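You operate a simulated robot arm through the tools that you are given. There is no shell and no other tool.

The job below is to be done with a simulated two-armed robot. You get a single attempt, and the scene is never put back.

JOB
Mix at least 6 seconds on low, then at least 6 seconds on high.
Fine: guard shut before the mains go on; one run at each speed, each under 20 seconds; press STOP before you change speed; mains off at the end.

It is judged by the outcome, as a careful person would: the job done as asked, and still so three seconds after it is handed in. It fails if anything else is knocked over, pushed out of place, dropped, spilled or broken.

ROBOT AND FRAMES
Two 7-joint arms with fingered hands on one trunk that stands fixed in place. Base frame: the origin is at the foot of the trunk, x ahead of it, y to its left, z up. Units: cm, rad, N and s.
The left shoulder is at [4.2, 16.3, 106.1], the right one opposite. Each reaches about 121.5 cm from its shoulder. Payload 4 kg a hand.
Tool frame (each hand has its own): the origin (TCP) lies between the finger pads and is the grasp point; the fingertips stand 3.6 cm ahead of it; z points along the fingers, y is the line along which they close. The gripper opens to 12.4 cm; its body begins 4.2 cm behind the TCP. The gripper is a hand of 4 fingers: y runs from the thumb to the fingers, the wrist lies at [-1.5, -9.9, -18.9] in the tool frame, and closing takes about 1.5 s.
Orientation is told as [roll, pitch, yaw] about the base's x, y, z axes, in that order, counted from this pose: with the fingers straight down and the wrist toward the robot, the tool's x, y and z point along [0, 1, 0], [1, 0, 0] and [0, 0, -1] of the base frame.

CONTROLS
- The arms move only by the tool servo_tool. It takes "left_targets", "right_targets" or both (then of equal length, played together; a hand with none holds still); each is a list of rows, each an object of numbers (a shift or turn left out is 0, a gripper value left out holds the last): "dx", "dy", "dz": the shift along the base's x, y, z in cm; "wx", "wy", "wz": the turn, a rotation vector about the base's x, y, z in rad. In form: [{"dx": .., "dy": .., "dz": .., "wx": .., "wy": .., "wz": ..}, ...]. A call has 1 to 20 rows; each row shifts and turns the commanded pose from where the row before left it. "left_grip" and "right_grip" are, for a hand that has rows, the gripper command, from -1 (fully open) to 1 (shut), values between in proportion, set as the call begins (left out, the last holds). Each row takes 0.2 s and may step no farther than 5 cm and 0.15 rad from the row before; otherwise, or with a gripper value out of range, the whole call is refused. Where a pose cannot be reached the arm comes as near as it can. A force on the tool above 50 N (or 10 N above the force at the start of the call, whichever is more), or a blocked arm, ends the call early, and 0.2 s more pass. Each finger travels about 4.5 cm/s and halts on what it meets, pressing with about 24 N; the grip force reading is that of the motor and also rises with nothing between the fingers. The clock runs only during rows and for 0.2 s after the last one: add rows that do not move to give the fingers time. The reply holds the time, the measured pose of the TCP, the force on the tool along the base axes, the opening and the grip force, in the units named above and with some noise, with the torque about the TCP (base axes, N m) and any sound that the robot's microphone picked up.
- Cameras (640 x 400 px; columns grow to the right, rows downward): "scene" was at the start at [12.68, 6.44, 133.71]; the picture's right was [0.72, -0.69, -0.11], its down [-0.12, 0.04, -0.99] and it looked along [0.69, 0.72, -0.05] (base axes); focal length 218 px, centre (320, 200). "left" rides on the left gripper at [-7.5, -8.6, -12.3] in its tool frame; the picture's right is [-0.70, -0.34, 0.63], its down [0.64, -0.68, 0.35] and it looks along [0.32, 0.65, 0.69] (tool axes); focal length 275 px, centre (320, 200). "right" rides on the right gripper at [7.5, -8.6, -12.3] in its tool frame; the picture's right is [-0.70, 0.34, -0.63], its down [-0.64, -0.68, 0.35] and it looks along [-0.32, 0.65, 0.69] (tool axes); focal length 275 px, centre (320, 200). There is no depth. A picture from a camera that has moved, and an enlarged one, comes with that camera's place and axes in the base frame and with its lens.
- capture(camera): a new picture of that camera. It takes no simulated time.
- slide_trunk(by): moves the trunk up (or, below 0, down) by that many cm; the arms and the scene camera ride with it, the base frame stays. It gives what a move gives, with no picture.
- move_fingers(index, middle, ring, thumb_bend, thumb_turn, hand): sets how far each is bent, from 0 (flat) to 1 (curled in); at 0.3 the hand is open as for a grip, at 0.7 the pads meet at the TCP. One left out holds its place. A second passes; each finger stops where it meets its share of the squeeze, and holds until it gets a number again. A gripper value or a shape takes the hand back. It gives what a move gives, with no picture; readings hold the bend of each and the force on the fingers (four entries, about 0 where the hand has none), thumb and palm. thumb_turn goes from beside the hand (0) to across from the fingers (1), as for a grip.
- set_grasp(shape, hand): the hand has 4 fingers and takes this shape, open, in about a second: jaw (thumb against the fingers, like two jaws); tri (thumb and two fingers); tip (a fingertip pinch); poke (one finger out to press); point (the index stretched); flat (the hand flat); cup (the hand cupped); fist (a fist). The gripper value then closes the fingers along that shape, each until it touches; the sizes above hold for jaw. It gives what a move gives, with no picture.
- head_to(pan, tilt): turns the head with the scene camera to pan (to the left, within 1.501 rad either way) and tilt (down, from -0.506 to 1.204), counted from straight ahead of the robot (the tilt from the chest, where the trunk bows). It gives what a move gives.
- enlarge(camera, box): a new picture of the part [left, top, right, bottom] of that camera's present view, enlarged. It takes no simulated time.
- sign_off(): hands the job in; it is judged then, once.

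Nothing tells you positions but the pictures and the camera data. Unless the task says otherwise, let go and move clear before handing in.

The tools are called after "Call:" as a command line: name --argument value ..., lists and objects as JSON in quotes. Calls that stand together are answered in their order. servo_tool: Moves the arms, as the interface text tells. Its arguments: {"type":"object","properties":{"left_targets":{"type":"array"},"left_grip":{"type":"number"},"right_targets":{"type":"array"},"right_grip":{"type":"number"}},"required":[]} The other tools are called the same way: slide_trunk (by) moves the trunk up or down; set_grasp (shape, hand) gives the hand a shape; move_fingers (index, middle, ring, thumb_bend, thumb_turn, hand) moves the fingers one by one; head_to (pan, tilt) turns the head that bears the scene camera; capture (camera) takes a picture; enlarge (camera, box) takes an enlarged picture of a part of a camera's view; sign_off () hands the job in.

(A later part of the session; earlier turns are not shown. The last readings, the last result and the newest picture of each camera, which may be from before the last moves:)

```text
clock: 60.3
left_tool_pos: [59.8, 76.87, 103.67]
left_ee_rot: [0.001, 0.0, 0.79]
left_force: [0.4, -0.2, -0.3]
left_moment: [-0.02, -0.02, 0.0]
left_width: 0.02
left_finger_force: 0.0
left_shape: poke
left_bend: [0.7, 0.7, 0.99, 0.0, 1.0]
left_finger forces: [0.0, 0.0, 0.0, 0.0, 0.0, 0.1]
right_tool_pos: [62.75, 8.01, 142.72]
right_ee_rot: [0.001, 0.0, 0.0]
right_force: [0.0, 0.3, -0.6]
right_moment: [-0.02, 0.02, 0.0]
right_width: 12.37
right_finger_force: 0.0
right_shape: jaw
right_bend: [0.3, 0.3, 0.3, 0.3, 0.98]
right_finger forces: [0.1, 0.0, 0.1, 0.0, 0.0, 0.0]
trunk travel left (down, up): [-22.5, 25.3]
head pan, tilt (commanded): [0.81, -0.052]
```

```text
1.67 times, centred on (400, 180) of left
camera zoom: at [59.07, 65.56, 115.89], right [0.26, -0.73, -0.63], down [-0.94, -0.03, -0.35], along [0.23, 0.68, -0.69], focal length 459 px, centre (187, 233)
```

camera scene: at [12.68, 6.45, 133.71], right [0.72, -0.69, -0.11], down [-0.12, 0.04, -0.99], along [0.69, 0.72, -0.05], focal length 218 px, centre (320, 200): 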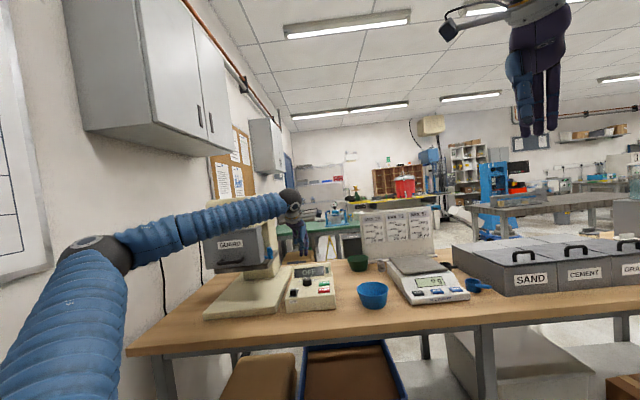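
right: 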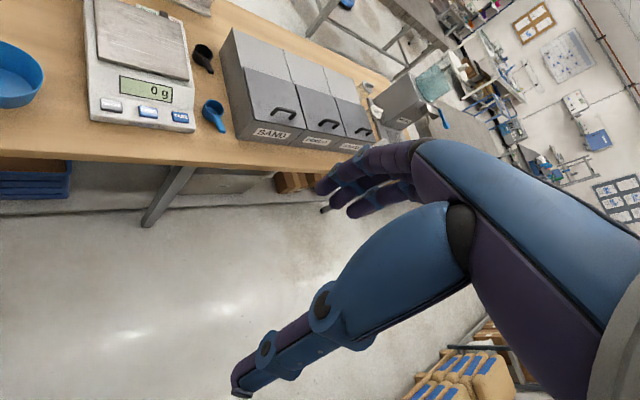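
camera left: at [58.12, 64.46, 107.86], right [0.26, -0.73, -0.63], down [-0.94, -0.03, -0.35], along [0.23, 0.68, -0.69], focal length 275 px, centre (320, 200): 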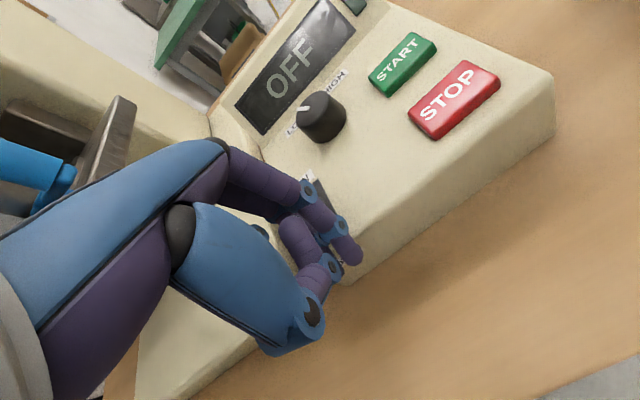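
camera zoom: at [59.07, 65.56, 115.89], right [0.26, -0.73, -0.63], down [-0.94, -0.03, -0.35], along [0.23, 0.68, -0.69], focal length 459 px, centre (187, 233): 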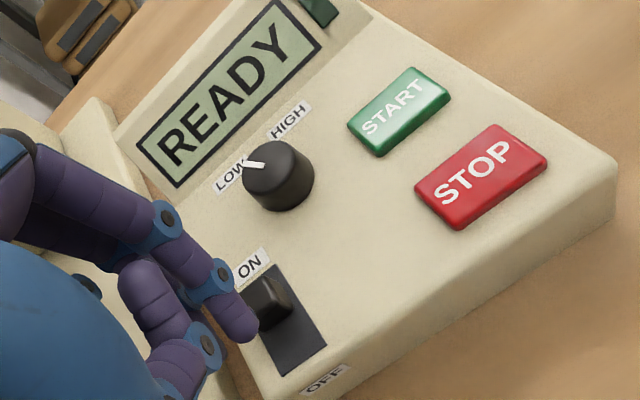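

The block sits fully at the ON end, the display says READY, the knob is on LOW and nothing else has moved. Now I'll bring the fingertips over START.

Call:
servo_tool --left_targets '[{"dx": 3.9, "dy": -0.5, "dz": -0.5}, {"dx": 3.9, "dy": -0.5, "dz": -0.5}, {"dx": 3.9, "dy": -0.5, "dz": -0.5}, {"dx": 3.7, "dy": -0.5, "dz": -1.0}, {}]'

Call:
capture --camera "left"

Call:
enlarge --camera "scene" --box '[280, 240, 360, 320]'

```text
clock: 61.5
left_tool_pos: [75.3, 74.98, 101.52]
left_ee_rot: [0.0, -0.001, 0.79]
left_force: [-0.2, 0.1, 0.0]
left_moment: [0.02, 0.01, 0.01]
left_width: 0.0
left_finger_force: 0.0
left_shape: poke
left_bend: [0.7, 0.7, 0.99, 0.0, 1.0]
left_finger forces: [0.1, 0.0, 0.0, 0.1, 0.0, 0.0]
right_tool_pos: [62.51, 8.07, 142.74]
right_ee_rot: [0.0, 0.0, 0.0]
right_force: [-0.4, -0.1, 0.9]
right_moment: [0.0, -0.01, 0.06]
right_width: 12.37
right_finger_force: 0.1
right_shape: jaw
right_bend: [0.3, 0.3, 0.3, 0.3, 0.98]
right_finger forces: [0.0, 0.0, 0.0, 0.0, 0.1, 0.0]
trunk travel left (down, up): [-22.5, 25.3]
head pan, tilt (commanded): [0.81, -0.052]
```

```text
taken
camera left: at [74.66, 63.53, 113.69], right [0.26, -0.73, -0.63], down [-0.94, -0.03, -0.35], along [0.23, 0.68, -0.69], focal length 275 px, centre (320, 200)
```

left: 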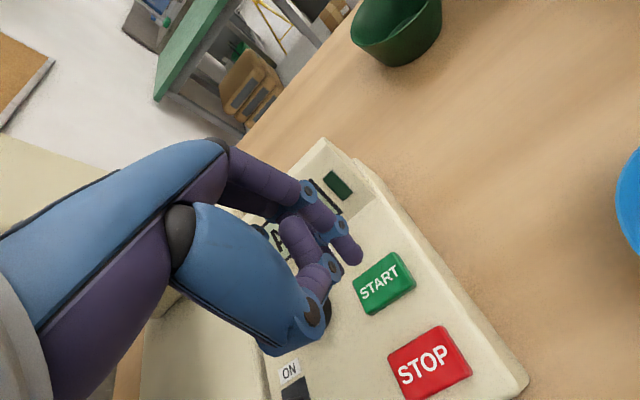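

```text
5.00 times, centred on (320, 280) of scene
camera zoom: at [12.6, 6.45, 133.73], right [0.72, -0.69, -0.11], down [-0.12, 0.04, -0.99], along [0.69, 0.72, -0.05], focal length 1088 px, centre (320, -200)
```

zoom: 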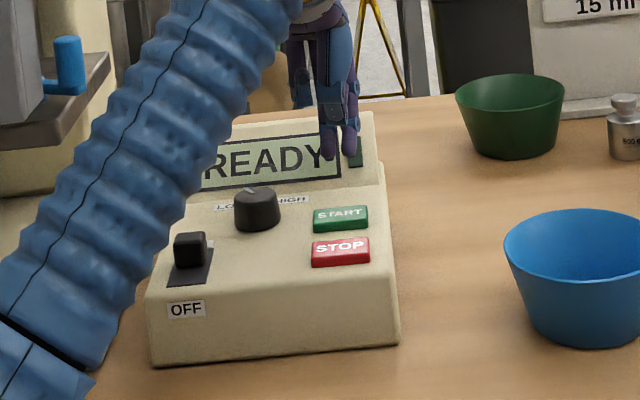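

Call:
servo_tool --left_targets '[{"dz": -1.7}, {"dz": -1.7}, {"dz": -1.6}]'

Call:
enlarge --camera "left" --box '[270, 180, 470, 380]'

Call:
enlarge --camera "scene" --box '[280, 240, 360, 320]'

```text
clock: 62.3
left_tool_pos: [75.25, 75.03, 96.27]
left_ee_rot: [-0.001, -0.002, 0.792]
left_force: [1.4, 0.0, 2.6]
left_moment: [0.0, -0.05, 0.02]
left_width: 0.01
left_finger_force: 0.0
left_shape: poke
left_bend: [0.7, 0.7, 0.99, 0.0, 1.0]
left_finger forces: [2.5, 0.0, 0.1, 0.1, 0.0, 0.0]
right_tool_pos: [62.72, 8.04, 142.61]
right_ee_rot: [0.0, -0.002, 0.0]
right_force: [-0.4, -0.4, -0.1]
right_moment: [-0.03, 0.01, 0.03]
right_width: 12.35
right_finger_force: 0.1
right_shape: jaw
right_bend: [0.3, 0.3, 0.3, 0.3, 0.98]
right_finger forces: [0.1, 0.1, 0.0, 0.0, 0.0, 0.1]
trunk travel left (down, up): [-22.5, 25.3]
head pan, tilt (commanded): [0.81, -0.052]
heard: click
```

```text
2.00 times, centred on (370, 280) of left
camera zoom: at [74.58, 63.53, 108.47], right [0.26, -0.73, -0.63], down [-0.94, -0.03, -0.35], along [0.23, 0.68, -0.69], focal length 551 px, centre (220, 40)
```

zoom: 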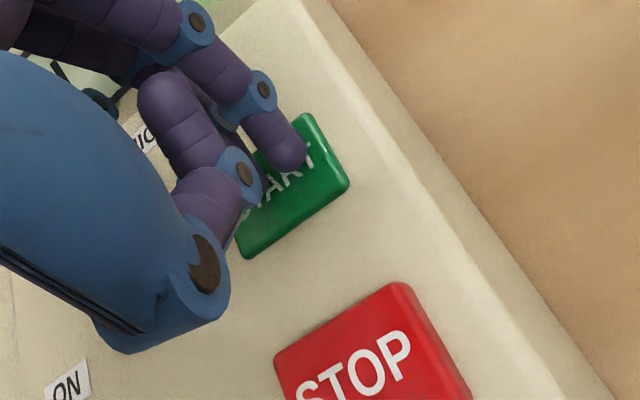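

```text
5.00 times, centred on (320, 280) of scene
camera zoom: at [12.68, 6.43, 133.72], right [0.72, -0.69, -0.11], down [-0.12, 0.04, -0.99], along [0.69, 0.72, -0.05], focal length 1088 px, centre (320, -200)
```

zoom: 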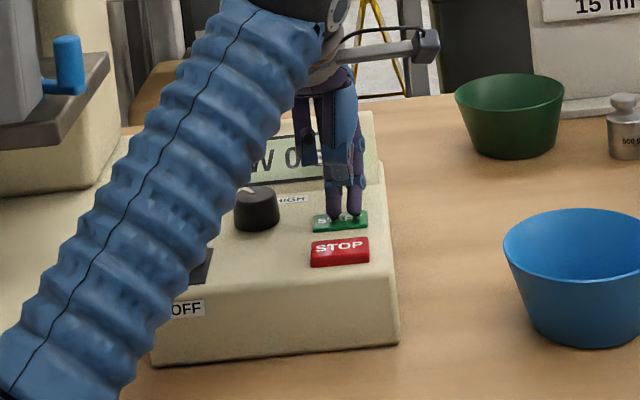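

A click, and the display has switched to LOW with a counter: the low-speed run started at about clock 62. I'll lift off and move over STOP, then wait.

Call:
servo_tool --left_targets '[{"dz": 1.3}, {"dz": 1.5}, {"dx": -1.5, "dy": -1.52}, {"dx": -1.5, "dy": -1.52}, {"dx": -1.5, "dy": -1.52}, {}]'

Call:
enlarge --camera "scene" --box '[270, 240, 360, 320]'

Call:
capture --camera "left"

```text
clock: 63.7
left_tool_pos: [70.9, 70.42, 98.99]
left_ee_rot: [0.002, 0.0, 0.791]
left_force: [0.5, 0.2, 0.5]
left_moment: [-0.02, 0.02, -0.02]
left_width: 0.0
left_finger_force: 0.2
left_shape: poke
left_bend: [0.7, 0.7, 0.99, 0.0, 1.0]
left_finger forces: [0.1, 0.0, 0.0, 0.0, 0.1, 0.0]
right_tool_pos: [62.73, 7.98, 142.64]
right_ee_rot: [0.0, 0.001, 0.002]
right_force: [0.3, 0.0, -0.4]
right_moment: [-0.01, 0.0, 0.01]
right_width: 12.34
right_finger_force: 0.0
right_shape: jaw
right_bend: [0.3, 0.3, 0.3, 0.3, 0.98]
right_finger forces: [0.0, 0.0, 0.1, 0.1, 0.0, 0.0]
trunk travel left (down, up): [-22.5, 25.3]
head pan, tilt (commanded): [0.81, -0.052]
```

```text
5.00 times, centred on (315, 280) of scene
camera zoom: at [12.71, 6.44, 133.71], right [0.72, -0.69, -0.11], down [-0.12, 0.04, -0.99], along [0.69, 0.72, -0.05], focal length 1088 px, centre (345, -200)
```

zoom: 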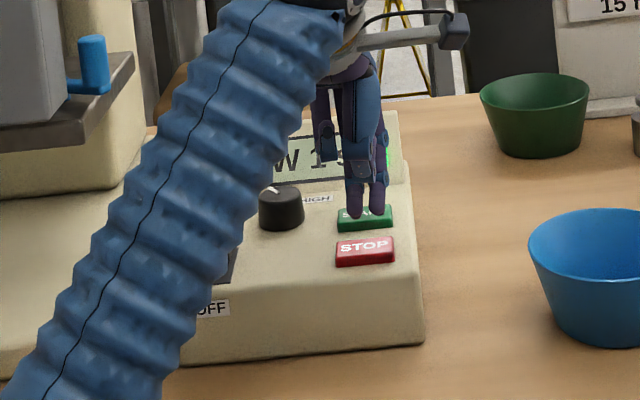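

```text
taken
camera left: at [70.16, 59.03, 111.34], right [0.26, -0.73, -0.63], down [-0.94, -0.03, -0.35], along [0.23, 0.68, -0.69], focal length 275 px, centre (320, 200)
```

left: 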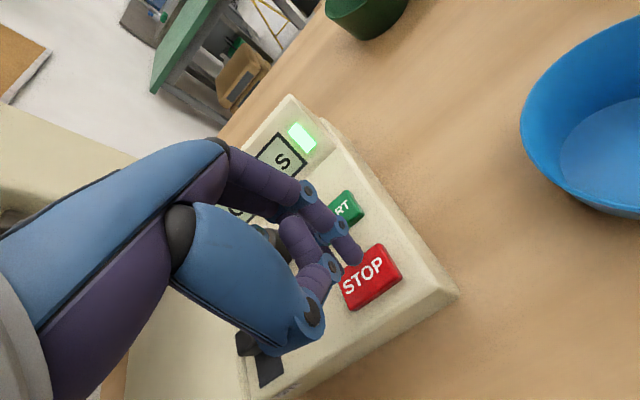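

The run lamp is lit and the display counts seconds on LOW. I'll hold still over STOP for a few seconds.

Call:
servo_tool --left_targets '[{}, {}, {}, {}, {}, {}, {}, {}, {}, {}, {}, {}, {}, {}, {}, {}, {}, {}, {}, {}]'

Call:
enlarge --camera "left" --box '[220, 90, 420, 310]'

```text
clock: 67.9
left_tool_pos: [70.79, 70.36, 99.14]
left_ee_rot: [0.0, -0.002, 0.791]
left_force: [0.4, 0.8, 0.4]
left_moment: [0.02, -0.04, 0.0]
left_width: 0.0
left_finger_force: 0.0
left_shape: poke
left_bend: [0.7, 0.7, 0.99, 0.0, 1.0]
left_finger forces: [0.1, 0.0, 0.0, 0.0, 0.1, 0.0]
right_tool_pos: [62.72, 8.13, 142.69]
right_ee_rot: [0.0, 0.0, -0.001]
right_force: [-0.1, -0.9, -0.1]
right_moment: [0.02, 0.01, -0.01]
right_width: 12.38
right_finger_force: 0.1
right_shape: jaw
right_bend: [0.3, 0.3, 0.3, 0.3, 0.98]
right_finger forces: [0.0, 0.0, 0.0, 0.0, 0.0, 0.1]
trunk travel left (down, up): [-22.5, 25.3]
head pan, tilt (commanded): [0.81, -0.052]
```

```text
1.82 times, centred on (320, 200) of left
camera zoom: at [70.15, 59.04, 111.36], right [0.26, -0.73, -0.63], down [-0.94, -0.03, -0.35], along [0.23, 0.68, -0.69], focal length 500 px, centre (320, 200)
```

zoom: 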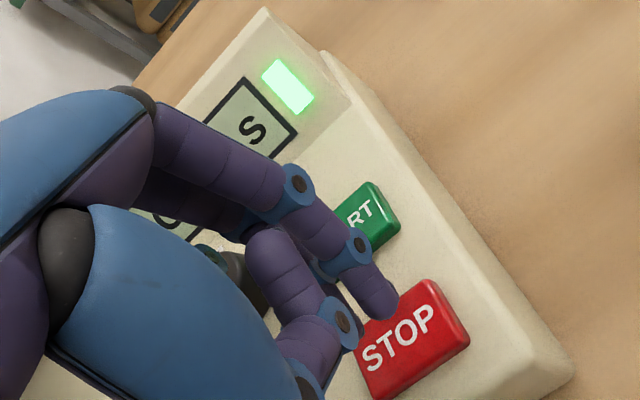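

Call:
servo_tool --left_targets '[{}, {}, {}, {}, {}, {}, {}, {}, {}, {}, {}, {}]'

Call:
enlarge --camera "scene" --box '[290, 250, 350, 310]'

```text
clock: 70.5
left_tool_pos: [70.84, 70.43, 99.13]
left_ee_rot: [0.001, -0.001, 0.792]
left_force: [0.1, -0.5, -0.1]
left_moment: [0.0, 0.02, 0.0]
left_width: 0.0
left_finger_force: 0.1
left_shape: poke
left_bend: [0.7, 0.7, 0.99, 0.0, 1.0]
left_finger forces: [0.0, 0.0, 0.1, 0.0, 0.0, 0.0]
right_tool_pos: [62.74, 7.98, 142.58]
right_ee_rot: [0.0, 0.002, 0.001]
right_force: [-0.8, -0.6, -0.8]
right_moment: [-0.03, -0.03, 0.03]
right_width: 12.34
right_finger_force: 0.0
right_shape: jaw
right_bend: [0.3, 0.3, 0.3, 0.3, 0.98]
right_finger forces: [0.1, 0.1, 0.1, 0.1, 0.0, 0.1]
trunk travel left (down, up): [-22.5, 25.3]
head pan, tilt (commanded): [0.81, -0.052]
```

```text
6.67 times, centred on (320, 280) of scene
camera zoom: at [12.69, 6.44, 133.71], right [0.72, -0.69, -0.11], down [-0.12, 0.04, -0.99], along [0.69, 0.72, -0.05], focal length 1450 px, centre (320, -333)
```

zoom: 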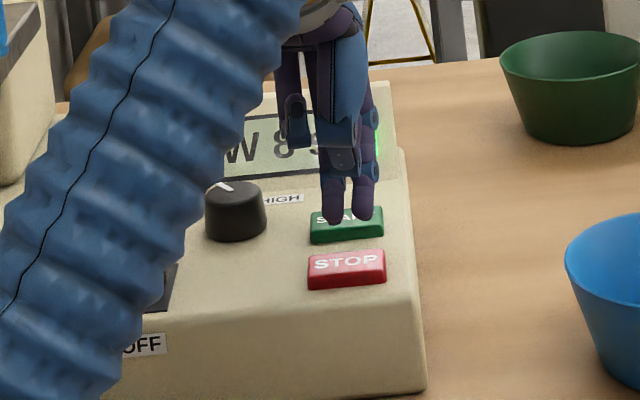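

The display reads LOW 8 s, so now I'll press STOP.

Call:
servo_tool --left_targets '[{"dz": -1.2}, {"dz": -1.0}, {"dz": -0.6}]'

Call:
enlarge --camera "scene" --box '[290, 250, 350, 310]'

Call:
enlarge --camera "left" --box '[220, 90, 420, 310]'

```text
clock: 71.3
left_tool_pos: [70.65, 70.38, 96.35]
left_ee_rot: [0.002, -0.002, 0.792]
left_force: [-0.4, 0.5, 1.4]
left_moment: [-0.04, -0.02, 0.04]
left_width: 0.02
left_finger_force: 0.0
left_shape: poke
left_bend: [0.7, 0.7, 0.99, 0.0, 1.0]
left_finger forces: [2.2, 0.0, 0.1, 0.0, 0.0, 0.0]
right_tool_pos: [62.68, 8.03, 142.81]
right_ee_rot: [0.0, 0.0, -0.001]
right_force: [-0.6, 0.0, 0.3]
right_moment: [-0.01, 0.0, 0.01]
right_width: 12.35
right_finger_force: 0.0
right_shape: jaw
right_bend: [0.3, 0.3, 0.3, 0.3, 0.98]
right_finger forces: [0.0, 0.1, 0.0, 0.1, 0.0, 0.0]
trunk travel left (down, up): [-22.5, 25.3]
head pan, tilt (commanded): [0.81, -0.052]
heard: click
```

```text
6.67 times, centred on (320, 280) of scene
camera zoom: at [12.69, 6.43, 133.72], right [0.72, -0.69, -0.11], down [-0.12, 0.04, -0.99], along [0.69, 0.72, -0.05], focal length 1450 px, centre (320, -333)
```

zoom: 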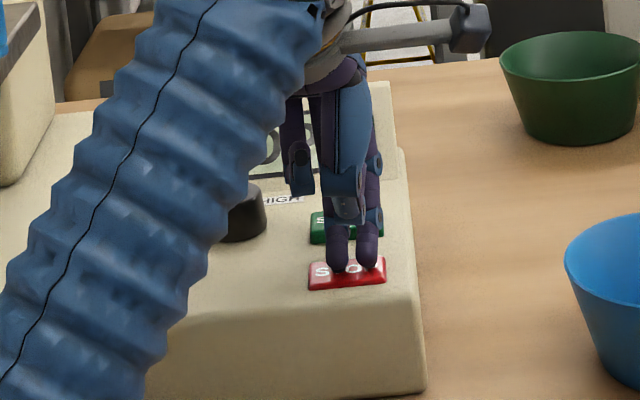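

```text
1.82 times, centred on (320, 200) of left
camera zoom: at [69.96, 58.93, 108.53], right [0.26, -0.73, -0.63], down [-0.94, -0.03, -0.35], along [0.23, 0.68, -0.69], focal length 500 px, centre (320, 200)
```

zoom: 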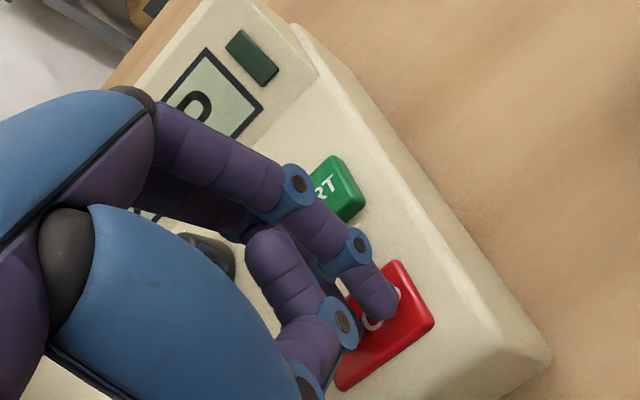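

A click, the lamp is out and the display shows STOP: the low run lasted about 9 s. I'll lift off and check.

Call:
servo_tool --left_targets '[{"dz": 1.5}, {"dz": 2.5}, {"dz": 3}, {"dz": 4}, {"dz": 4}]'

Call:
capture --camera "left"

Call:
enlarge --camera "scene" --box '[270, 250, 350, 310]'

```text
clock: 72.5
left_tool_pos: [70.56, 70.4, 111.34]
left_ee_rot: [-0.001, 0.001, 0.789]
left_force: [0.3, 0.1, -0.8]
left_moment: [0.05, 0.0, -0.01]
left_width: 0.0
left_finger_force: 0.0
left_shape: poke
left_bend: [0.7, 0.7, 0.99, 0.0, 1.0]
left_finger forces: [0.0, 0.0, 0.1, 0.1, 0.0, 0.1]
right_tool_pos: [62.41, 7.96, 142.71]
right_ee_rot: [0.0, -0.002, 0.0]
right_force: [0.1, 0.7, 0.2]
right_moment: [-0.01, -0.04, 0.05]
right_width: 12.37
right_finger_force: 0.0
right_shape: jaw
right_bend: [0.3, 0.3, 0.3, 0.3, 0.98]
right_finger forces: [0.0, 0.0, 0.0, 0.0, 0.0, 0.0]
trunk travel left (down, up): [-22.5, 25.3]
head pan, tilt (commanded): [0.81, -0.052]
```

```text
taken
camera left: at [69.94, 58.93, 123.59], right [0.26, -0.73, -0.63], down [-0.94, -0.03, -0.35], along [0.23, 0.68, -0.69], focal length 275 px, centre (320, 200)
```

left: 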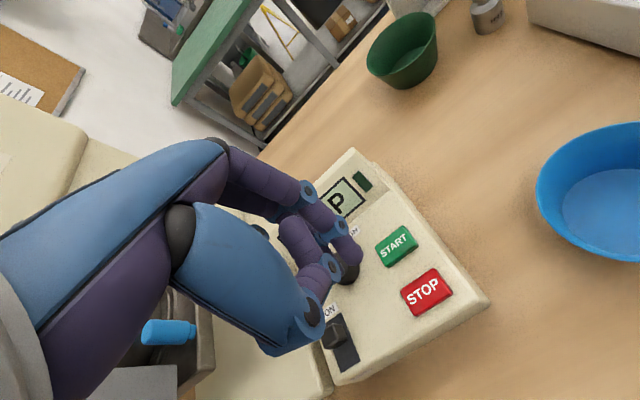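

```text
6.67 times, centred on (310, 280) of scene
camera zoom: at [12.58, 6.37, 133.75], right [0.72, -0.69, -0.11], down [-0.12, 0.04, -0.99], along [0.69, 0.72, -0.05], focal length 1450 px, centre (387, -333)
```

zoom: 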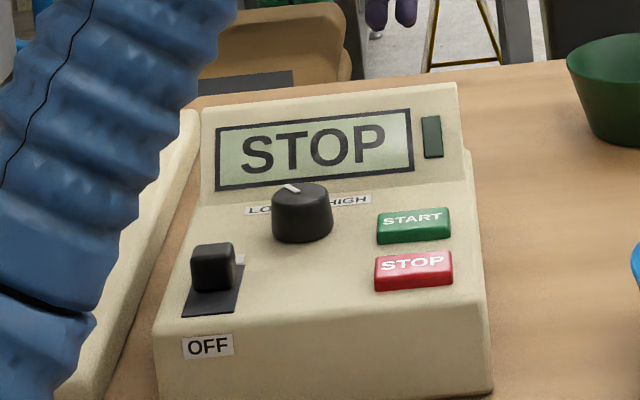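

STOP is shown and the machine is idle. Now I'll take the pinch shape again and bring the hand over the knob at yaw 2.75, to turn it clockwise to HIGH.

Call:
set_grasp --hand "left" --shape "tip"

Call:
servo_tool --left_targets '[{"wz": 0.14, "dy": 0.5}, {"wz": 0.14, "dy": 0.8}, {"wz": 0.14, "dy": 0.8}, {"wz": 0.14, "dy": 0.8}, {"wz": 0.14, "dy": 0.8}, {"wz": 0.14, "dy": 0.8}, {"wz": 0.14, "dy": 0.8}, {"wz": 0.14, "dy": 0.8}, {"wz": 0.14, "dy": 0.8}, {"wz": 0.14, "dy": 0.8}, {"wz": 0.14, "dy": 0.8}, {"wz": 0.14, "dy": 0.8}, {"wz": 0.14, "dy": 0.8}, {"wz": 0.14, "dy": 0.8}]' --left_grip 0.0

Call:
capture --camera "left"

Call:
capture --camera "scene"

```text
clock: 73.4
left_tool_pos: [70.63, 70.38, 111.19]
left_ee_rot: [0.0, 0.0, 0.792]
left_force: [-0.5, 0.2, -0.2]
left_moment: [0.01, -0.02, 0.0]
left_width: 12.38
left_finger_force: 0.0
left_shape: tip
left_bend: [0.31, 0.98, 0.99, 0.3, 0.98]
left_finger forces: [0.0, 0.0, 0.1, 0.0, 0.0, 0.1]
right_tool_pos: [62.69, 8.08, 142.76]
right_ee_rot: [0.001, 0.0, 0.001]
right_force: [-0.4, -0.1, 0.5]
right_moment: [0.02, 0.02, 0.03]
right_width: 12.37
right_finger_force: 0.1
right_shape: jaw
right_bend: [0.3, 0.3, 0.3, 0.3, 0.98]
right_finger forces: [0.0, 0.1, 0.0, 0.0, 0.0, 0.0]
trunk travel left (down, up): [-22.5, 25.3]
head pan, tilt (commanded): [0.81, -0.052]
```

```text
clock: 76.4
left_tool_pos: [72.99, 83.49, 106.77]
left_ee_rot: [-0.016, 0.021, 2.738]
left_force: [-0.5, 1.2, 0.1]
left_moment: [-0.01, -0.02, -0.04]
left_width: 6.29
left_finger_force: 0.1
left_shape: tip
left_bend: [0.42, 0.98, 0.99, 0.55, 0.99]
left_finger forces: [0.0, 0.0, 0.1, 0.0, 0.1, 0.1]
left hand out of reach, approached as far as the arm can: row 13, 14
right_tool_pos: [62.88, 8.18, 142.48]
right_ee_rot: [-0.001, 0.003, 0.001]
right_force: [0.5, 0.4, 0.0]
right_moment: [0.01, 0.01, 0.03]
right_width: 12.37
right_finger_force: 0.1
right_shape: jaw
right_bend: [0.3, 0.3, 0.3, 0.3, 0.98]
right_finger forces: [0.0, 0.0, 0.0, 0.0, 0.0, 0.0]
trunk travel left (down, up): [-22.5, 25.3]
head pan, tilt (commanded): [0.81, -0.052]
```

```text
taken
camera left: at [83.53, 86.89, 119.33], right [0.6, 0.51, -0.61], down [0.38, -0.86, -0.34], along [-0.7, -0.03, -0.71], focal length 275 px, centre (320, 200)
```

left: 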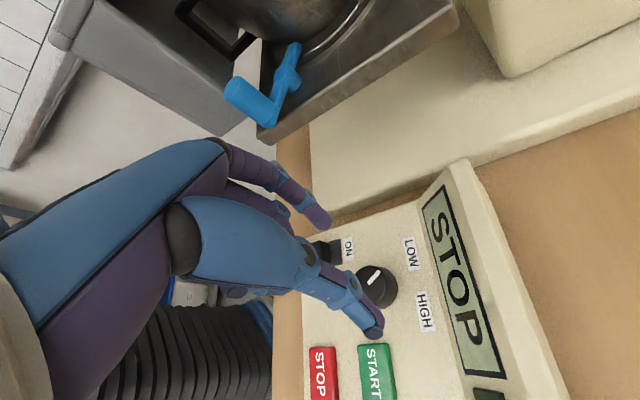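

```text
taken
camera scene: at [12.77, 6.5, 133.68], right [0.72, -0.69, -0.11], down [-0.12, 0.04, -0.99], along [0.69, 0.72, -0.05], focal length 218 px, centre (320, 200)
```

scene: 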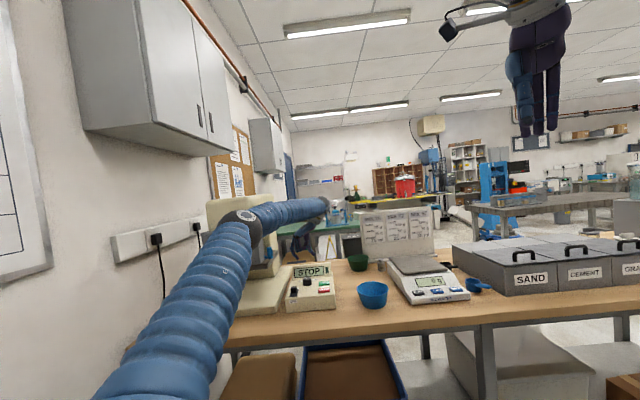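

The arm reached its limit there because the elbow folded another way, and nothing was touched. I'll go back to yaw 1.33 over the knob, as before, and rotate from there at low height.

Call:
servo_tool --left_targets '[{"wz": -0.141, "dz": 0.5}, {"wz": -0.141, "dx": -0.3, "dy": -0.3}, {"wz": -0.141, "dx": -0.3, "dy": -0.3}, {"wz": -0.141, "dx": -0.3, "dy": -0.3}, {"wz": -0.141, "dx": -0.3, "dy": -0.3}, {"wz": -0.141, "dx": -0.3, "dy": -0.3}, {"wz": -0.141, "dx": -0.3, "dy": -0.2}, {"wz": -0.141, "dx": -0.3, "dy": -0.2}, {"wz": -0.141, "dx": -0.2, "dy": -0.2}, {"wz": -0.141}]'

Call:
capture --camera "left"

Call:
capture --camera "scene"

```text
clock: 78.6
left_tool_pos: [70.65, 81.16, 107.65]
left_ee_rot: [-0.001, -0.001, 1.338]
left_force: [1.0, 0.6, -0.4]
left_moment: [-0.01, 0.02, 0.0]
left_width: 6.27
left_finger_force: 0.0
left_shape: tip
left_bend: [0.42, 0.98, 0.99, 0.55, 0.99]
left_finger forces: [0.0, 0.1, 0.1, 0.0, 0.0, 0.0]
right_tool_pos: [62.82, 8.02, 142.58]
right_ee_rot: [0.0, 0.0, 0.0]
right_force: [0.0, 0.0, 0.1]
right_moment: [-0.03, -0.03, -0.02]
right_width: 12.36
right_finger_force: 0.0
right_shape: jaw
right_bend: [0.3, 0.3, 0.3, 0.3, 0.98]
right_finger forces: [0.0, 0.0, 0.0, 0.1, 0.1, 0.1]
trunk travel left (down, up): [-22.5, 25.3]
head pan, tilt (commanded): [0.81, -0.052]
```

```text
taken
camera left: at [75.9, 71.05, 119.78], right [0.6, -0.49, -0.63], down [-0.78, -0.52, -0.35], along [-0.16, 0.7, -0.69], focal length 275 px, centre (320, 200)
```

left: 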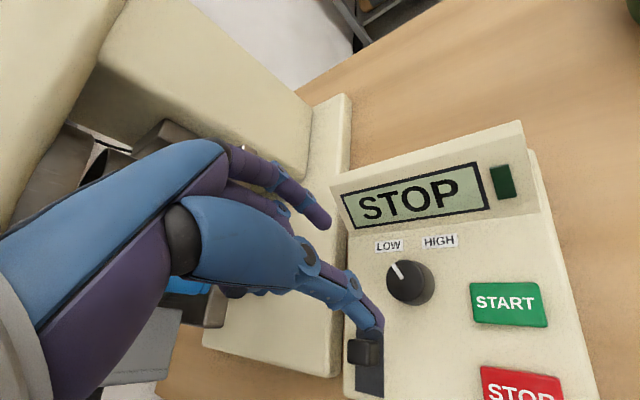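

```text
taken
camera scene: at [12.68, 6.47, 133.71], right [0.72, -0.69, -0.11], down [-0.12, 0.04, -0.99], along [0.69, 0.72, -0.05], focal length 218 px, centre (320, 200)
```

scene: 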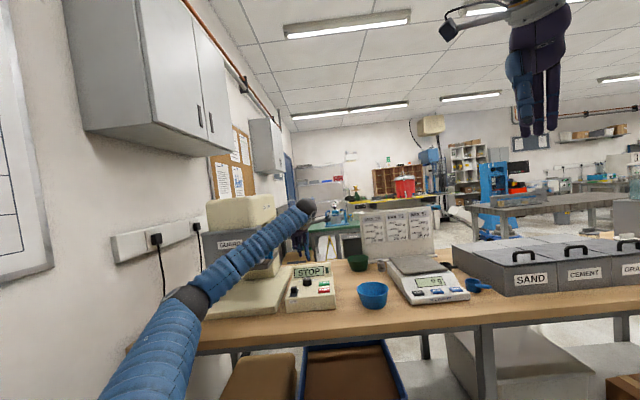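

The elbow now sits lower but clear of everything. I'll grasp at yaw 2.2 this time and turn clockwise down to about 0.8, which keeps well inside the arm's range.

Call:
servo_tool --left_targets '[{"wz": 0.144, "dx": 0.01, "dy": 0.04}, {"wz": 0.144, "dy": 0.04}, {"wz": 0.144, "dy": 0.04}, {"wz": 0.144, "dy": 0.04}, {"wz": 0.144, "dy": 0.04}, {"wz": 0.144, "dy": 0.04}, {"dz": -2}, {"dz": -2}, {"dz": -2}]' --left_grip 0.1

Call:
capture --camera "left"

Call:
capture --camera "scene"

Call:
enlarge --camera "left" --box '[280, 190, 440, 350]'

```text
clock: 80.6
left_tool_pos: [70.79, 81.38, 101.44]
left_ee_rot: [0.002, 0.002, 2.204]
left_force: [0.4, -0.4, 1.2]
left_moment: [-0.05, -0.02, 0.0]
left_width: 5.71
left_finger_force: 0.1
left_shape: tip
left_bend: [0.45, 0.98, 0.99, 0.57, 1.0]
left_finger forces: [0.1, 0.0, 0.0, 0.0, 0.0, 0.1]
right_tool_pos: [62.76, 8.16, 142.63]
right_ee_rot: [-0.001, -0.001, 0.0]
right_force: [0.0, 0.4, -0.5]
right_moment: [-0.02, -0.03, 0.0]
right_width: 12.38
right_finger_force: 0.1
right_shape: jaw
right_bend: [0.3, 0.3, 0.3, 0.3, 0.98]
right_finger forces: [0.0, 0.0, 0.1, 0.0, 0.0, 0.0]
trunk travel left (down, up): [-22.5, 25.3]
head pan, tilt (commanded): [0.81, -0.052]
```

```text
taken
camera left: at [81.78, 78.86, 113.56], right [0.76, 0.14, -0.63], down [-0.12, -0.93, -0.34], along [-0.64, 0.34, -0.69], focal length 275 px, centre (320, 200)
```

left: 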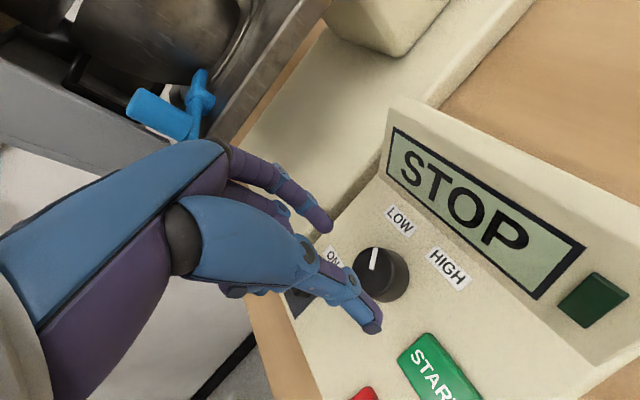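

```text
taken
camera scene: at [12.73, 6.52, 133.69], right [0.72, -0.69, -0.11], down [-0.12, 0.04, -0.99], along [0.69, 0.72, -0.05], focal length 218 px, centre (320, 200)
```

scene: 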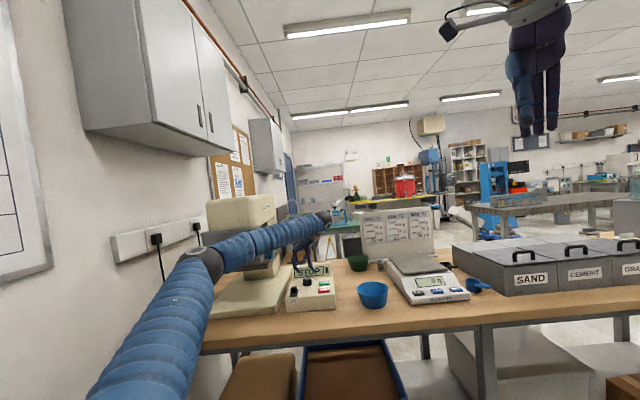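

```text
2.50 times, centred on (360, 270) of left
camera zoom: at [81.78, 78.86, 113.56], right [0.76, 0.14, -0.63], down [-0.12, -0.93, -0.34], along [-0.64, 0.34, -0.69], focal length 688 px, centre (220, 25)
```

zoom: 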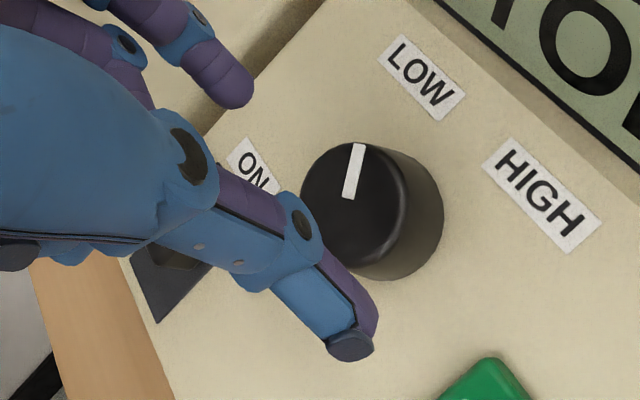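

Call:
servo_tool --left_targets '[{"dz": -1.7}, {"dz": -1.7}, {"dz": -1.5}]'

Call:
enlarge --camera "left" --box '[280, 190, 440, 350]'

Call:
enlarge --camera "scene" --box '[270, 240, 350, 310]'

```text
clock: 81.4
left_tool_pos: [70.55, 81.39, 96.58]
left_ee_rot: [0.001, 0.0, 2.204]
left_force: [1.1, -0.4, -0.2]
left_moment: [-0.02, 0.01, 0.0]
left_width: 5.68
left_finger_force: 0.1
left_shape: tip
left_bend: [0.45, 0.98, 0.99, 0.57, 1.0]
left_finger forces: [0.1, 0.1, 0.0, 0.0, 0.1, 0.1]
right_tool_pos: [62.81, 8.09, 142.68]
right_ee_rot: [0.001, -0.001, 0.0]
right_force: [0.7, -0.9, 0.7]
right_moment: [-0.03, 0.01, 0.0]
right_width: 12.37
right_finger_force: 0.1
right_shape: jaw
right_bend: [0.3, 0.3, 0.3, 0.3, 0.98]
right_finger forces: [0.1, 0.1, 0.0, 0.0, 0.0, 0.1]
trunk travel left (down, up): [-22.5, 25.3]
head pan, tilt (commanded): [0.81, -0.052]
```

```text
2.50 times, centred on (360, 270) of left
camera zoom: at [81.77, 78.9, 108.78], right [0.76, 0.14, -0.63], down [-0.12, -0.93, -0.35], along [-0.64, 0.34, -0.69], focal length 688 px, centre (220, 25)
```

zoom: 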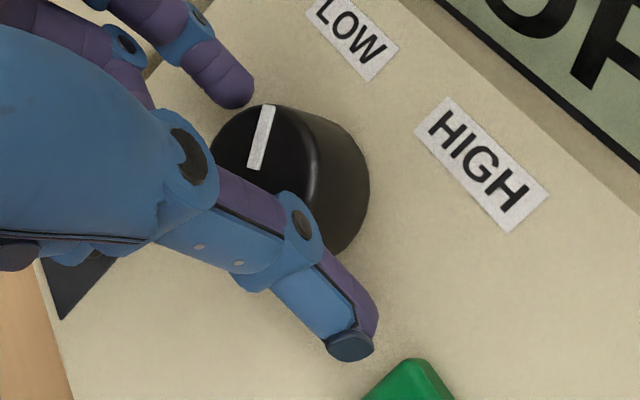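

```text
5.71 times, centred on (310, 275) of scene
camera zoom: at [12.72, 6.47, 133.7], right [0.72, -0.69, -0.11], down [-0.12, 0.04, -0.99], along [0.69, 0.72, -0.05], focal length 1243 px, centre (377, -229)
```

zoom: 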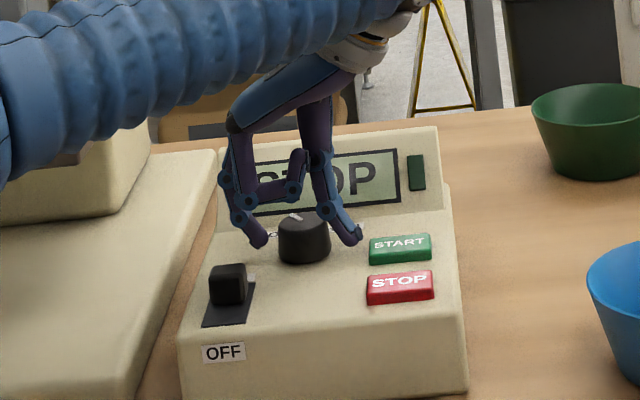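

The knob is between the fingertips with START clear of the thumb. I'll close on it.

Call:
servo_tool --left_targets '[{}, {}, {}, {}, {}]' --left_grip 0.7

Call:
enlarge --camera "left" --box '[280, 190, 440, 350]'

```text
clock: 82.6
left_tool_pos: [70.62, 81.33, 96.56]
left_ee_rot: [0.0, -0.001, 2.203]
left_force: [1.3, -0.9, 5.0]
left_moment: [0.07, -0.01, -0.07]
left_width: 4.01
left_finger_force: 24.0
left_shape: tip
left_bend: [0.54, 1.0, 1.0, 0.6, 1.0]
left_finger forces: [22.5, 0.1, 0.0, 0.1, 24.3, 0.0]
right_tool_pos: [62.76, 7.98, 142.55]
right_ee_rot: [-0.001, 0.0, -0.001]
right_force: [-0.6, 0.1, -0.2]
right_moment: [-0.03, 0.0, -0.02]
right_width: 12.37
right_finger_force: 0.0
right_shape: jaw
right_bend: [0.3, 0.3, 0.3, 0.3, 0.98]
right_finger forces: [0.0, 0.0, 0.0, 0.0, 0.1, 0.1]
trunk travel left (down, up): [-22.5, 25.3]
head pan, tilt (commanded): [0.81, -0.052]
```

```text
2.50 times, centred on (360, 270) of left
camera zoom: at [81.76, 78.8, 108.87], right [0.76, 0.14, -0.63], down [-0.12, -0.93, -0.35], along [-0.64, 0.34, -0.69], focal length 688 px, centre (220, 25)
```

zoom: 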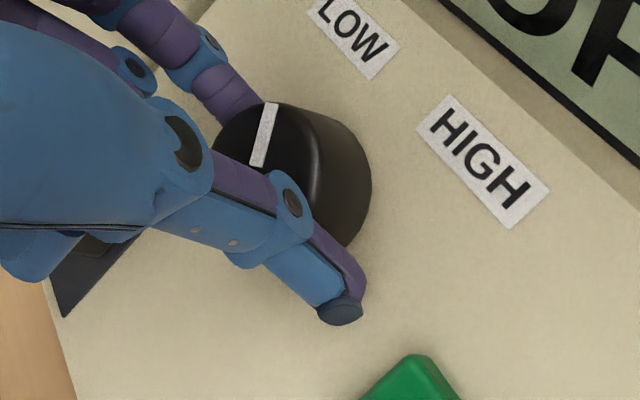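

Call:
servo_tool --left_targets '[{"wz": -0.1}, {"wz": -0.12}, {"wz": -0.12}, {"wz": -0.12}, {"wz": -0.12}, {"wz": -0.12}]'

Call:
capture --camera "left"

Call:
enlarge --camera "scene" --box '[270, 240, 350, 310]'

```text
clock: 84.0
left_tool_pos: [70.64, 81.37, 96.64]
left_ee_rot: [0.001, 0.0, 1.503]
left_force: [0.0, 1.3, 4.9]
left_moment: [0.1, 0.0, 0.01]
left_width: 3.98
left_finger_force: 23.8
left_shape: tip
left_bend: [0.54, 1.0, 1.0, 0.6, 1.0]
left_finger forces: [24.1, 0.0, 0.0, 0.1, 24.2, 0.0]
right_tool_pos: [62.62, 7.92, 142.66]
right_ee_rot: [0.0, 0.0, 0.001]
right_force: [0.1, 0.1, 0.2]
right_moment: [-0.01, 0.03, 0.0]
right_width: 12.37
right_finger_force: 0.0
right_shape: jaw
right_bend: [0.3, 0.3, 0.3, 0.3, 0.98]
right_finger forces: [0.0, 0.0, 0.1, 0.0, 0.0, 0.0]
trunk travel left (down, up): [-22.5, 25.3]
head pan, tilt (commanded): [0.81, -0.052]
```

```text
taken
camera left: at [77.48, 72.24, 108.88], right [0.67, -0.38, -0.63], down [-0.69, -0.64, -0.35], along [-0.27, 0.67, -0.69], focal length 275 px, centre (320, 200)
```

left: 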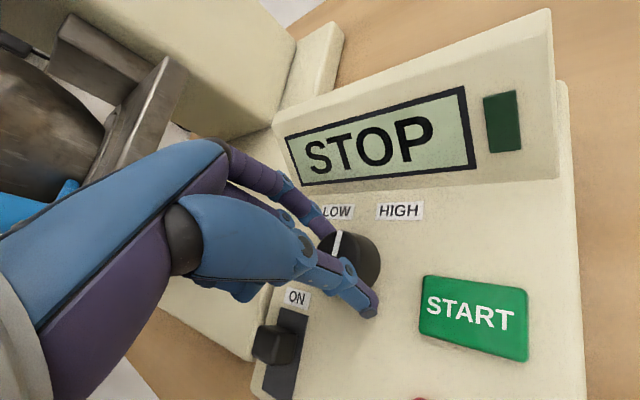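

```text
5.71 times, centred on (310, 275) of scene
camera zoom: at [12.64, 6.4, 133.72], right [0.72, -0.69, -0.11], down [-0.12, 0.04, -0.99], along [0.69, 0.72, -0.05], focal length 1243 px, centre (377, -229)
```

zoom: 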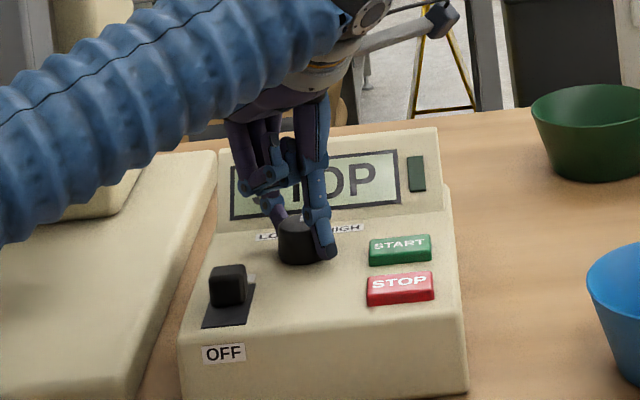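

The knob turns with the hand and the arm is clear. I'll continue clockwise until the stop is felt.

Call:
servo_tool --left_targets '[{"wz": -0.12}, {"wz": -0.12}, {"wz": -0.12}, {"wz": -0.1}]'

Call:
capture --camera "left"

Call:
capture --camera "scene"

```text
clock: 85.0
left_tool_pos: [70.53, 81.38, 96.73]
left_ee_rot: [0.0, 0.0, 1.042]
left_force: [-0.8, 4.1, 6.7]
left_moment: [0.18, -0.01, 0.04]
left_width: 3.92
left_finger_force: 24.3
left_shape: tip
left_bend: [0.53, 1.0, 1.0, 0.6, 1.0]
left_finger forces: [25.4, 0.0, 0.0, 0.0, 23.4, 0.0]
right_tool_pos: [62.58, 8.05, 142.74]
right_ee_rot: [0.0, 0.001, -0.001]
right_force: [0.1, -1.1, -0.6]
right_moment: [0.02, 0.02, -0.02]
right_width: 12.38
right_finger_force: 0.0
right_shape: jaw
right_bend: [0.3, 0.3, 0.3, 0.3, 0.98]
right_finger forces: [0.0, 0.0, 0.0, 0.1, 0.0, 0.1]
trunk travel left (down, up): [-22.5, 25.3]
head pan, tilt (commanded): [0.81, -0.052]
```

```text
taken
camera left: at [72.74, 70.12, 108.9], right [0.43, -0.64, -0.63], down [-0.9, -0.26, -0.35], along [0.06, 0.72, -0.69], focal length 275 px, centre (320, 200)
```

left: 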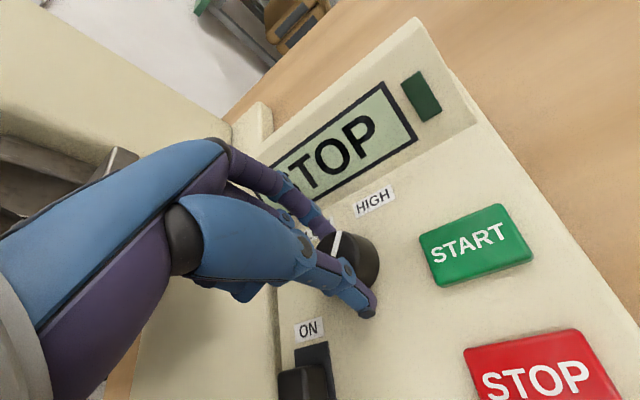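

```text
taken
camera scene: at [12.63, 6.42, 133.72], right [0.72, -0.69, -0.11], down [-0.12, 0.04, -0.99], along [0.69, 0.72, -0.05], focal length 218 px, centre (320, 200)
```

scene: 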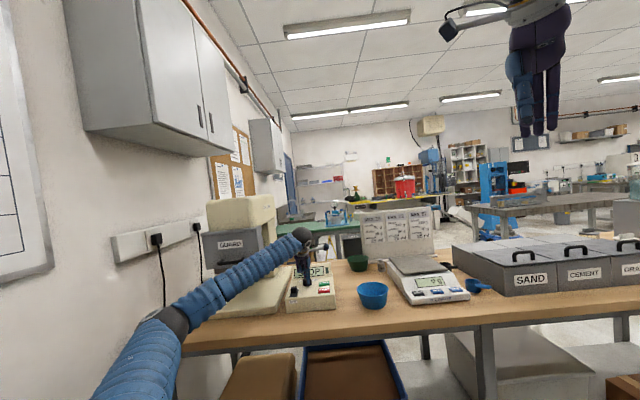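

Call:
servo_tool --left_targets '[{"wz": -0.1}, {"wz": -0.1}]'

Call:
capture --camera "left"

Call:
enlarge --camera "scene" --box '[270, 240, 350, 310]'

```text
clock: 85.6
left_tool_pos: [70.51, 81.4, 96.77]
left_ee_rot: [0.0, 0.0, 0.843]
left_force: [-2.7, 5.5, 7.0]
left_moment: [0.27, 0.0, 0.23]
left_width: 3.88
left_finger_force: 24.3
left_shape: tip
left_bend: [0.53, 1.0, 1.0, 0.6, 0.99]
left_finger forces: [26.4, 0.1, 0.1, 0.0, 23.9, 0.0]
right_tool_pos: [62.71, 8.01, 142.72]
right_ee_rot: [0.001, 0.001, 0.001]
right_force: [0.0, -0.5, -1.8]
right_moment: [0.01, 0.02, 0.01]
right_width: 12.37
right_finger_force: 0.0
right_shape: jaw
right_bend: [0.3, 0.3, 0.3, 0.3, 0.98]
right_finger forces: [0.0, 0.0, 0.0, 0.1, 0.0, 0.0]
trunk travel left (down, up): [-22.5, 25.3]
head pan, tilt (commanded): [0.81, -0.052]
```

```text
taken
camera left: at [70.4, 69.95, 108.91], right [0.3, -0.71, -0.63], down [-0.93, -0.08, -0.35], along [0.2, 0.69, -0.69], focal length 275 px, centre (320, 200)
```

left: 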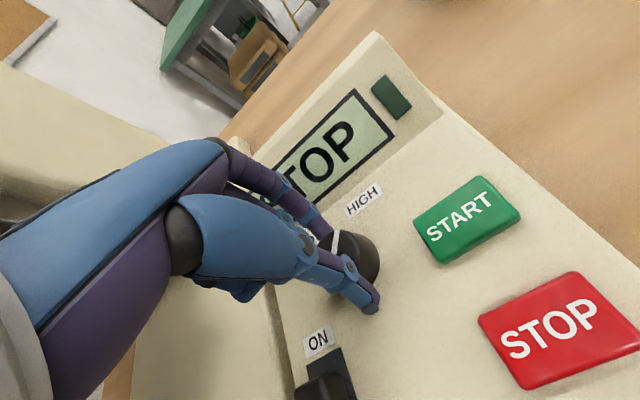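

```text
5.71 times, centred on (310, 275) of scene
camera zoom: at [12.61, 6.44, 133.72], right [0.72, -0.69, -0.11], down [-0.12, 0.04, -0.99], along [0.69, 0.72, -0.05], focal length 1243 px, centre (377, -229)
```

zoom: 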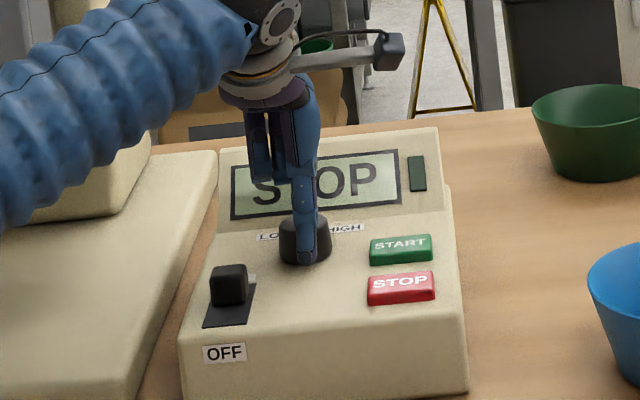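

Call:
servo_tool --left_targets '[{"wz": -0.08}]'

Call:
capture --camera "left"

```text
clock: 86.0
left_tool_pos: [70.46, 81.38, 96.66]
left_ee_rot: [0.002, -0.001, 0.762]
left_force: [-3.9, 6.3, 6.9]
left_moment: [0.27, 0.13, 0.36]
left_width: 3.85
left_finger_force: 24.3
left_shape: tip
left_bend: [0.53, 1.0, 1.0, 0.6, 0.98]
left_finger forces: [26.1, 0.0, 0.1, 0.1, 24.9, 0.0]
right_tool_pos: [62.57, 8.05, 142.79]
right_ee_rot: [0.0, 0.002, 0.002]
right_force: [-0.4, 0.1, -0.4]
right_moment: [0.0, 0.02, -0.01]
right_width: 12.36
right_finger_force: 0.1
right_shape: jaw
right_bend: [0.3, 0.3, 0.3, 0.3, 0.98]
right_finger forces: [0.1, 0.1, 0.0, 0.1, 0.1, 0.1]
trunk travel left (down, up): [-22.5, 25.3]
head pan, tilt (commanded): [0.81, -0.052]
```

```text
taken
camera left: at [69.47, 70.05, 108.92], right [0.24, -0.74, -0.63], down [-0.94, -0.01, -0.35], along [0.25, 0.68, -0.69], focal length 275 px, centre (320, 200)
```

left: 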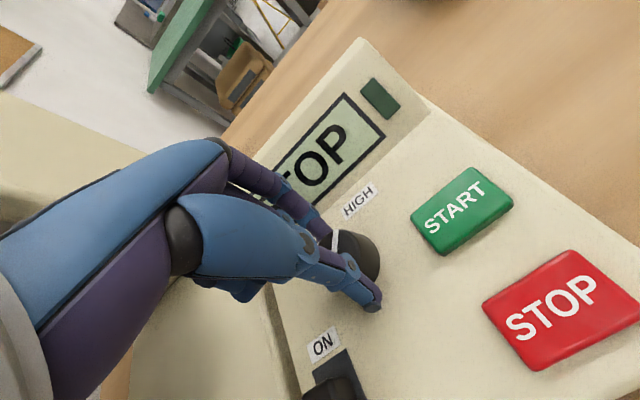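

The moment has climbed to 0.36 N m, so this is the HIGH stop. I'll ease off, open and lift to check the pointer.

Call:
servo_tool --left_targets '[{"wz": 0.05}, {}, {}, {}, {}]' --left_grip 0.1

Call:
servo_tool --left_targets '[{"dz": 1.5}, {"dz": 2}, {"dz": 3}, {"dz": 3}, {"dz": 3}, {"dz": 2}]'

Call:
capture --camera "left"

Call:
enlarge --camera "scene" --box '[270, 250, 350, 320]'

```text
clock: 87.2
left_tool_pos: [70.54, 81.39, 96.62]
left_ee_rot: [0.0, -0.001, 0.814]
left_force: [0.1, -0.1, 0.1]
left_moment: [0.01, 0.02, 0.0]
left_width: 5.57
left_finger_force: 0.0
left_shape: tip
left_bend: [0.45, 0.98, 0.99, 0.57, 0.99]
left_finger forces: [0.0, 0.0, 0.0, 0.0, 0.0, 0.0]
right_tool_pos: [62.64, 8.22, 142.77]
right_ee_rot: [0.0, 0.001, -0.001]
right_force: [-0.4, -0.8, -0.1]
right_moment: [-0.01, -0.02, -0.01]
right_width: 12.37
right_finger_force: 0.0
right_shape: jaw
right_bend: [0.3, 0.3, 0.3, 0.3, 0.98]
right_finger forces: [0.0, 0.0, 0.0, 0.0, 0.0, 0.1]
trunk travel left (down, up): [-22.5, 25.3]
head pan, tilt (commanded): [0.81, -0.052]
```

```text
clock: 88.6
left_tool_pos: [70.76, 81.49, 111.0]
left_ee_rot: [0.0, -0.001, 0.815]
left_force: [0.2, 0.2, -0.7]
left_moment: [0.0, 0.0, -0.01]
left_width: 5.59
left_finger_force: 0.0
left_shape: tip
left_bend: [0.45, 0.98, 0.99, 0.57, 0.99]
left_finger forces: [0.1, 0.0, 0.1, 0.1, 0.0, 0.0]
right_tool_pos: [62.74, 8.16, 142.69]
right_ee_rot: [0.0, 0.0, 0.0]
right_force: [-0.3, -0.2, -0.6]
right_moment: [-0.01, -0.03, -0.03]
right_width: 12.38
right_finger_force: 0.0
right_shape: jaw
right_bend: [0.3, 0.3, 0.3, 0.3, 0.98]
right_finger forces: [0.0, 0.1, 0.1, 0.0, 0.0, 0.0]
trunk travel left (down, up): [-22.5, 25.3]
head pan, tilt (commanded): [0.81, -0.052]
```

```text
taken
camera left: at [70.25, 69.94, 123.31], right [0.27, -0.72, -0.63], down [-0.94, -0.05, -0.35], along [0.22, 0.69, -0.69], focal length 275 px, centre (320, 200)
```

left: 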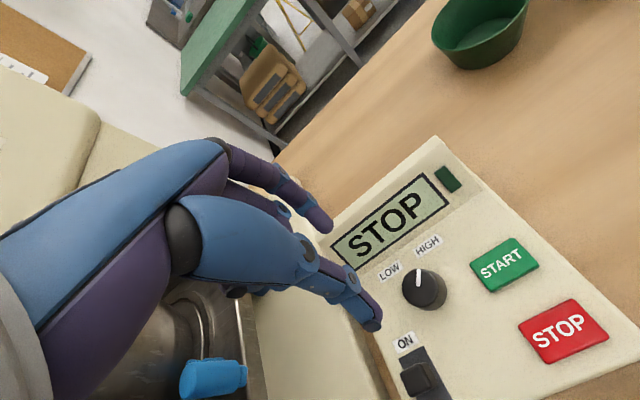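

```text
5.71 times, centred on (310, 285) of scene
camera zoom: at [12.69, 6.42, 133.71], right [0.72, -0.69, -0.11], down [-0.12, 0.04, -0.99], along [0.69, 0.72, -0.05], focal length 1243 px, centre (377, -286)
```

zoom: 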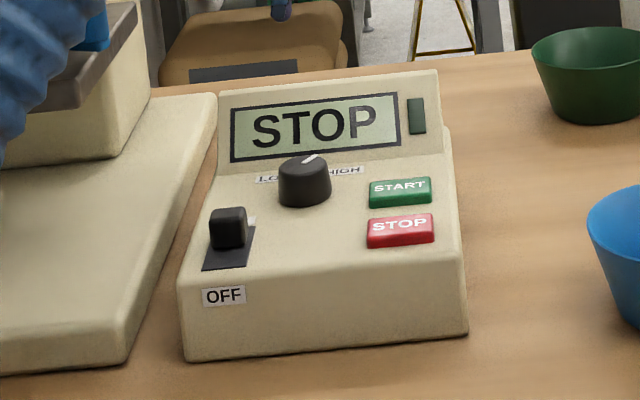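

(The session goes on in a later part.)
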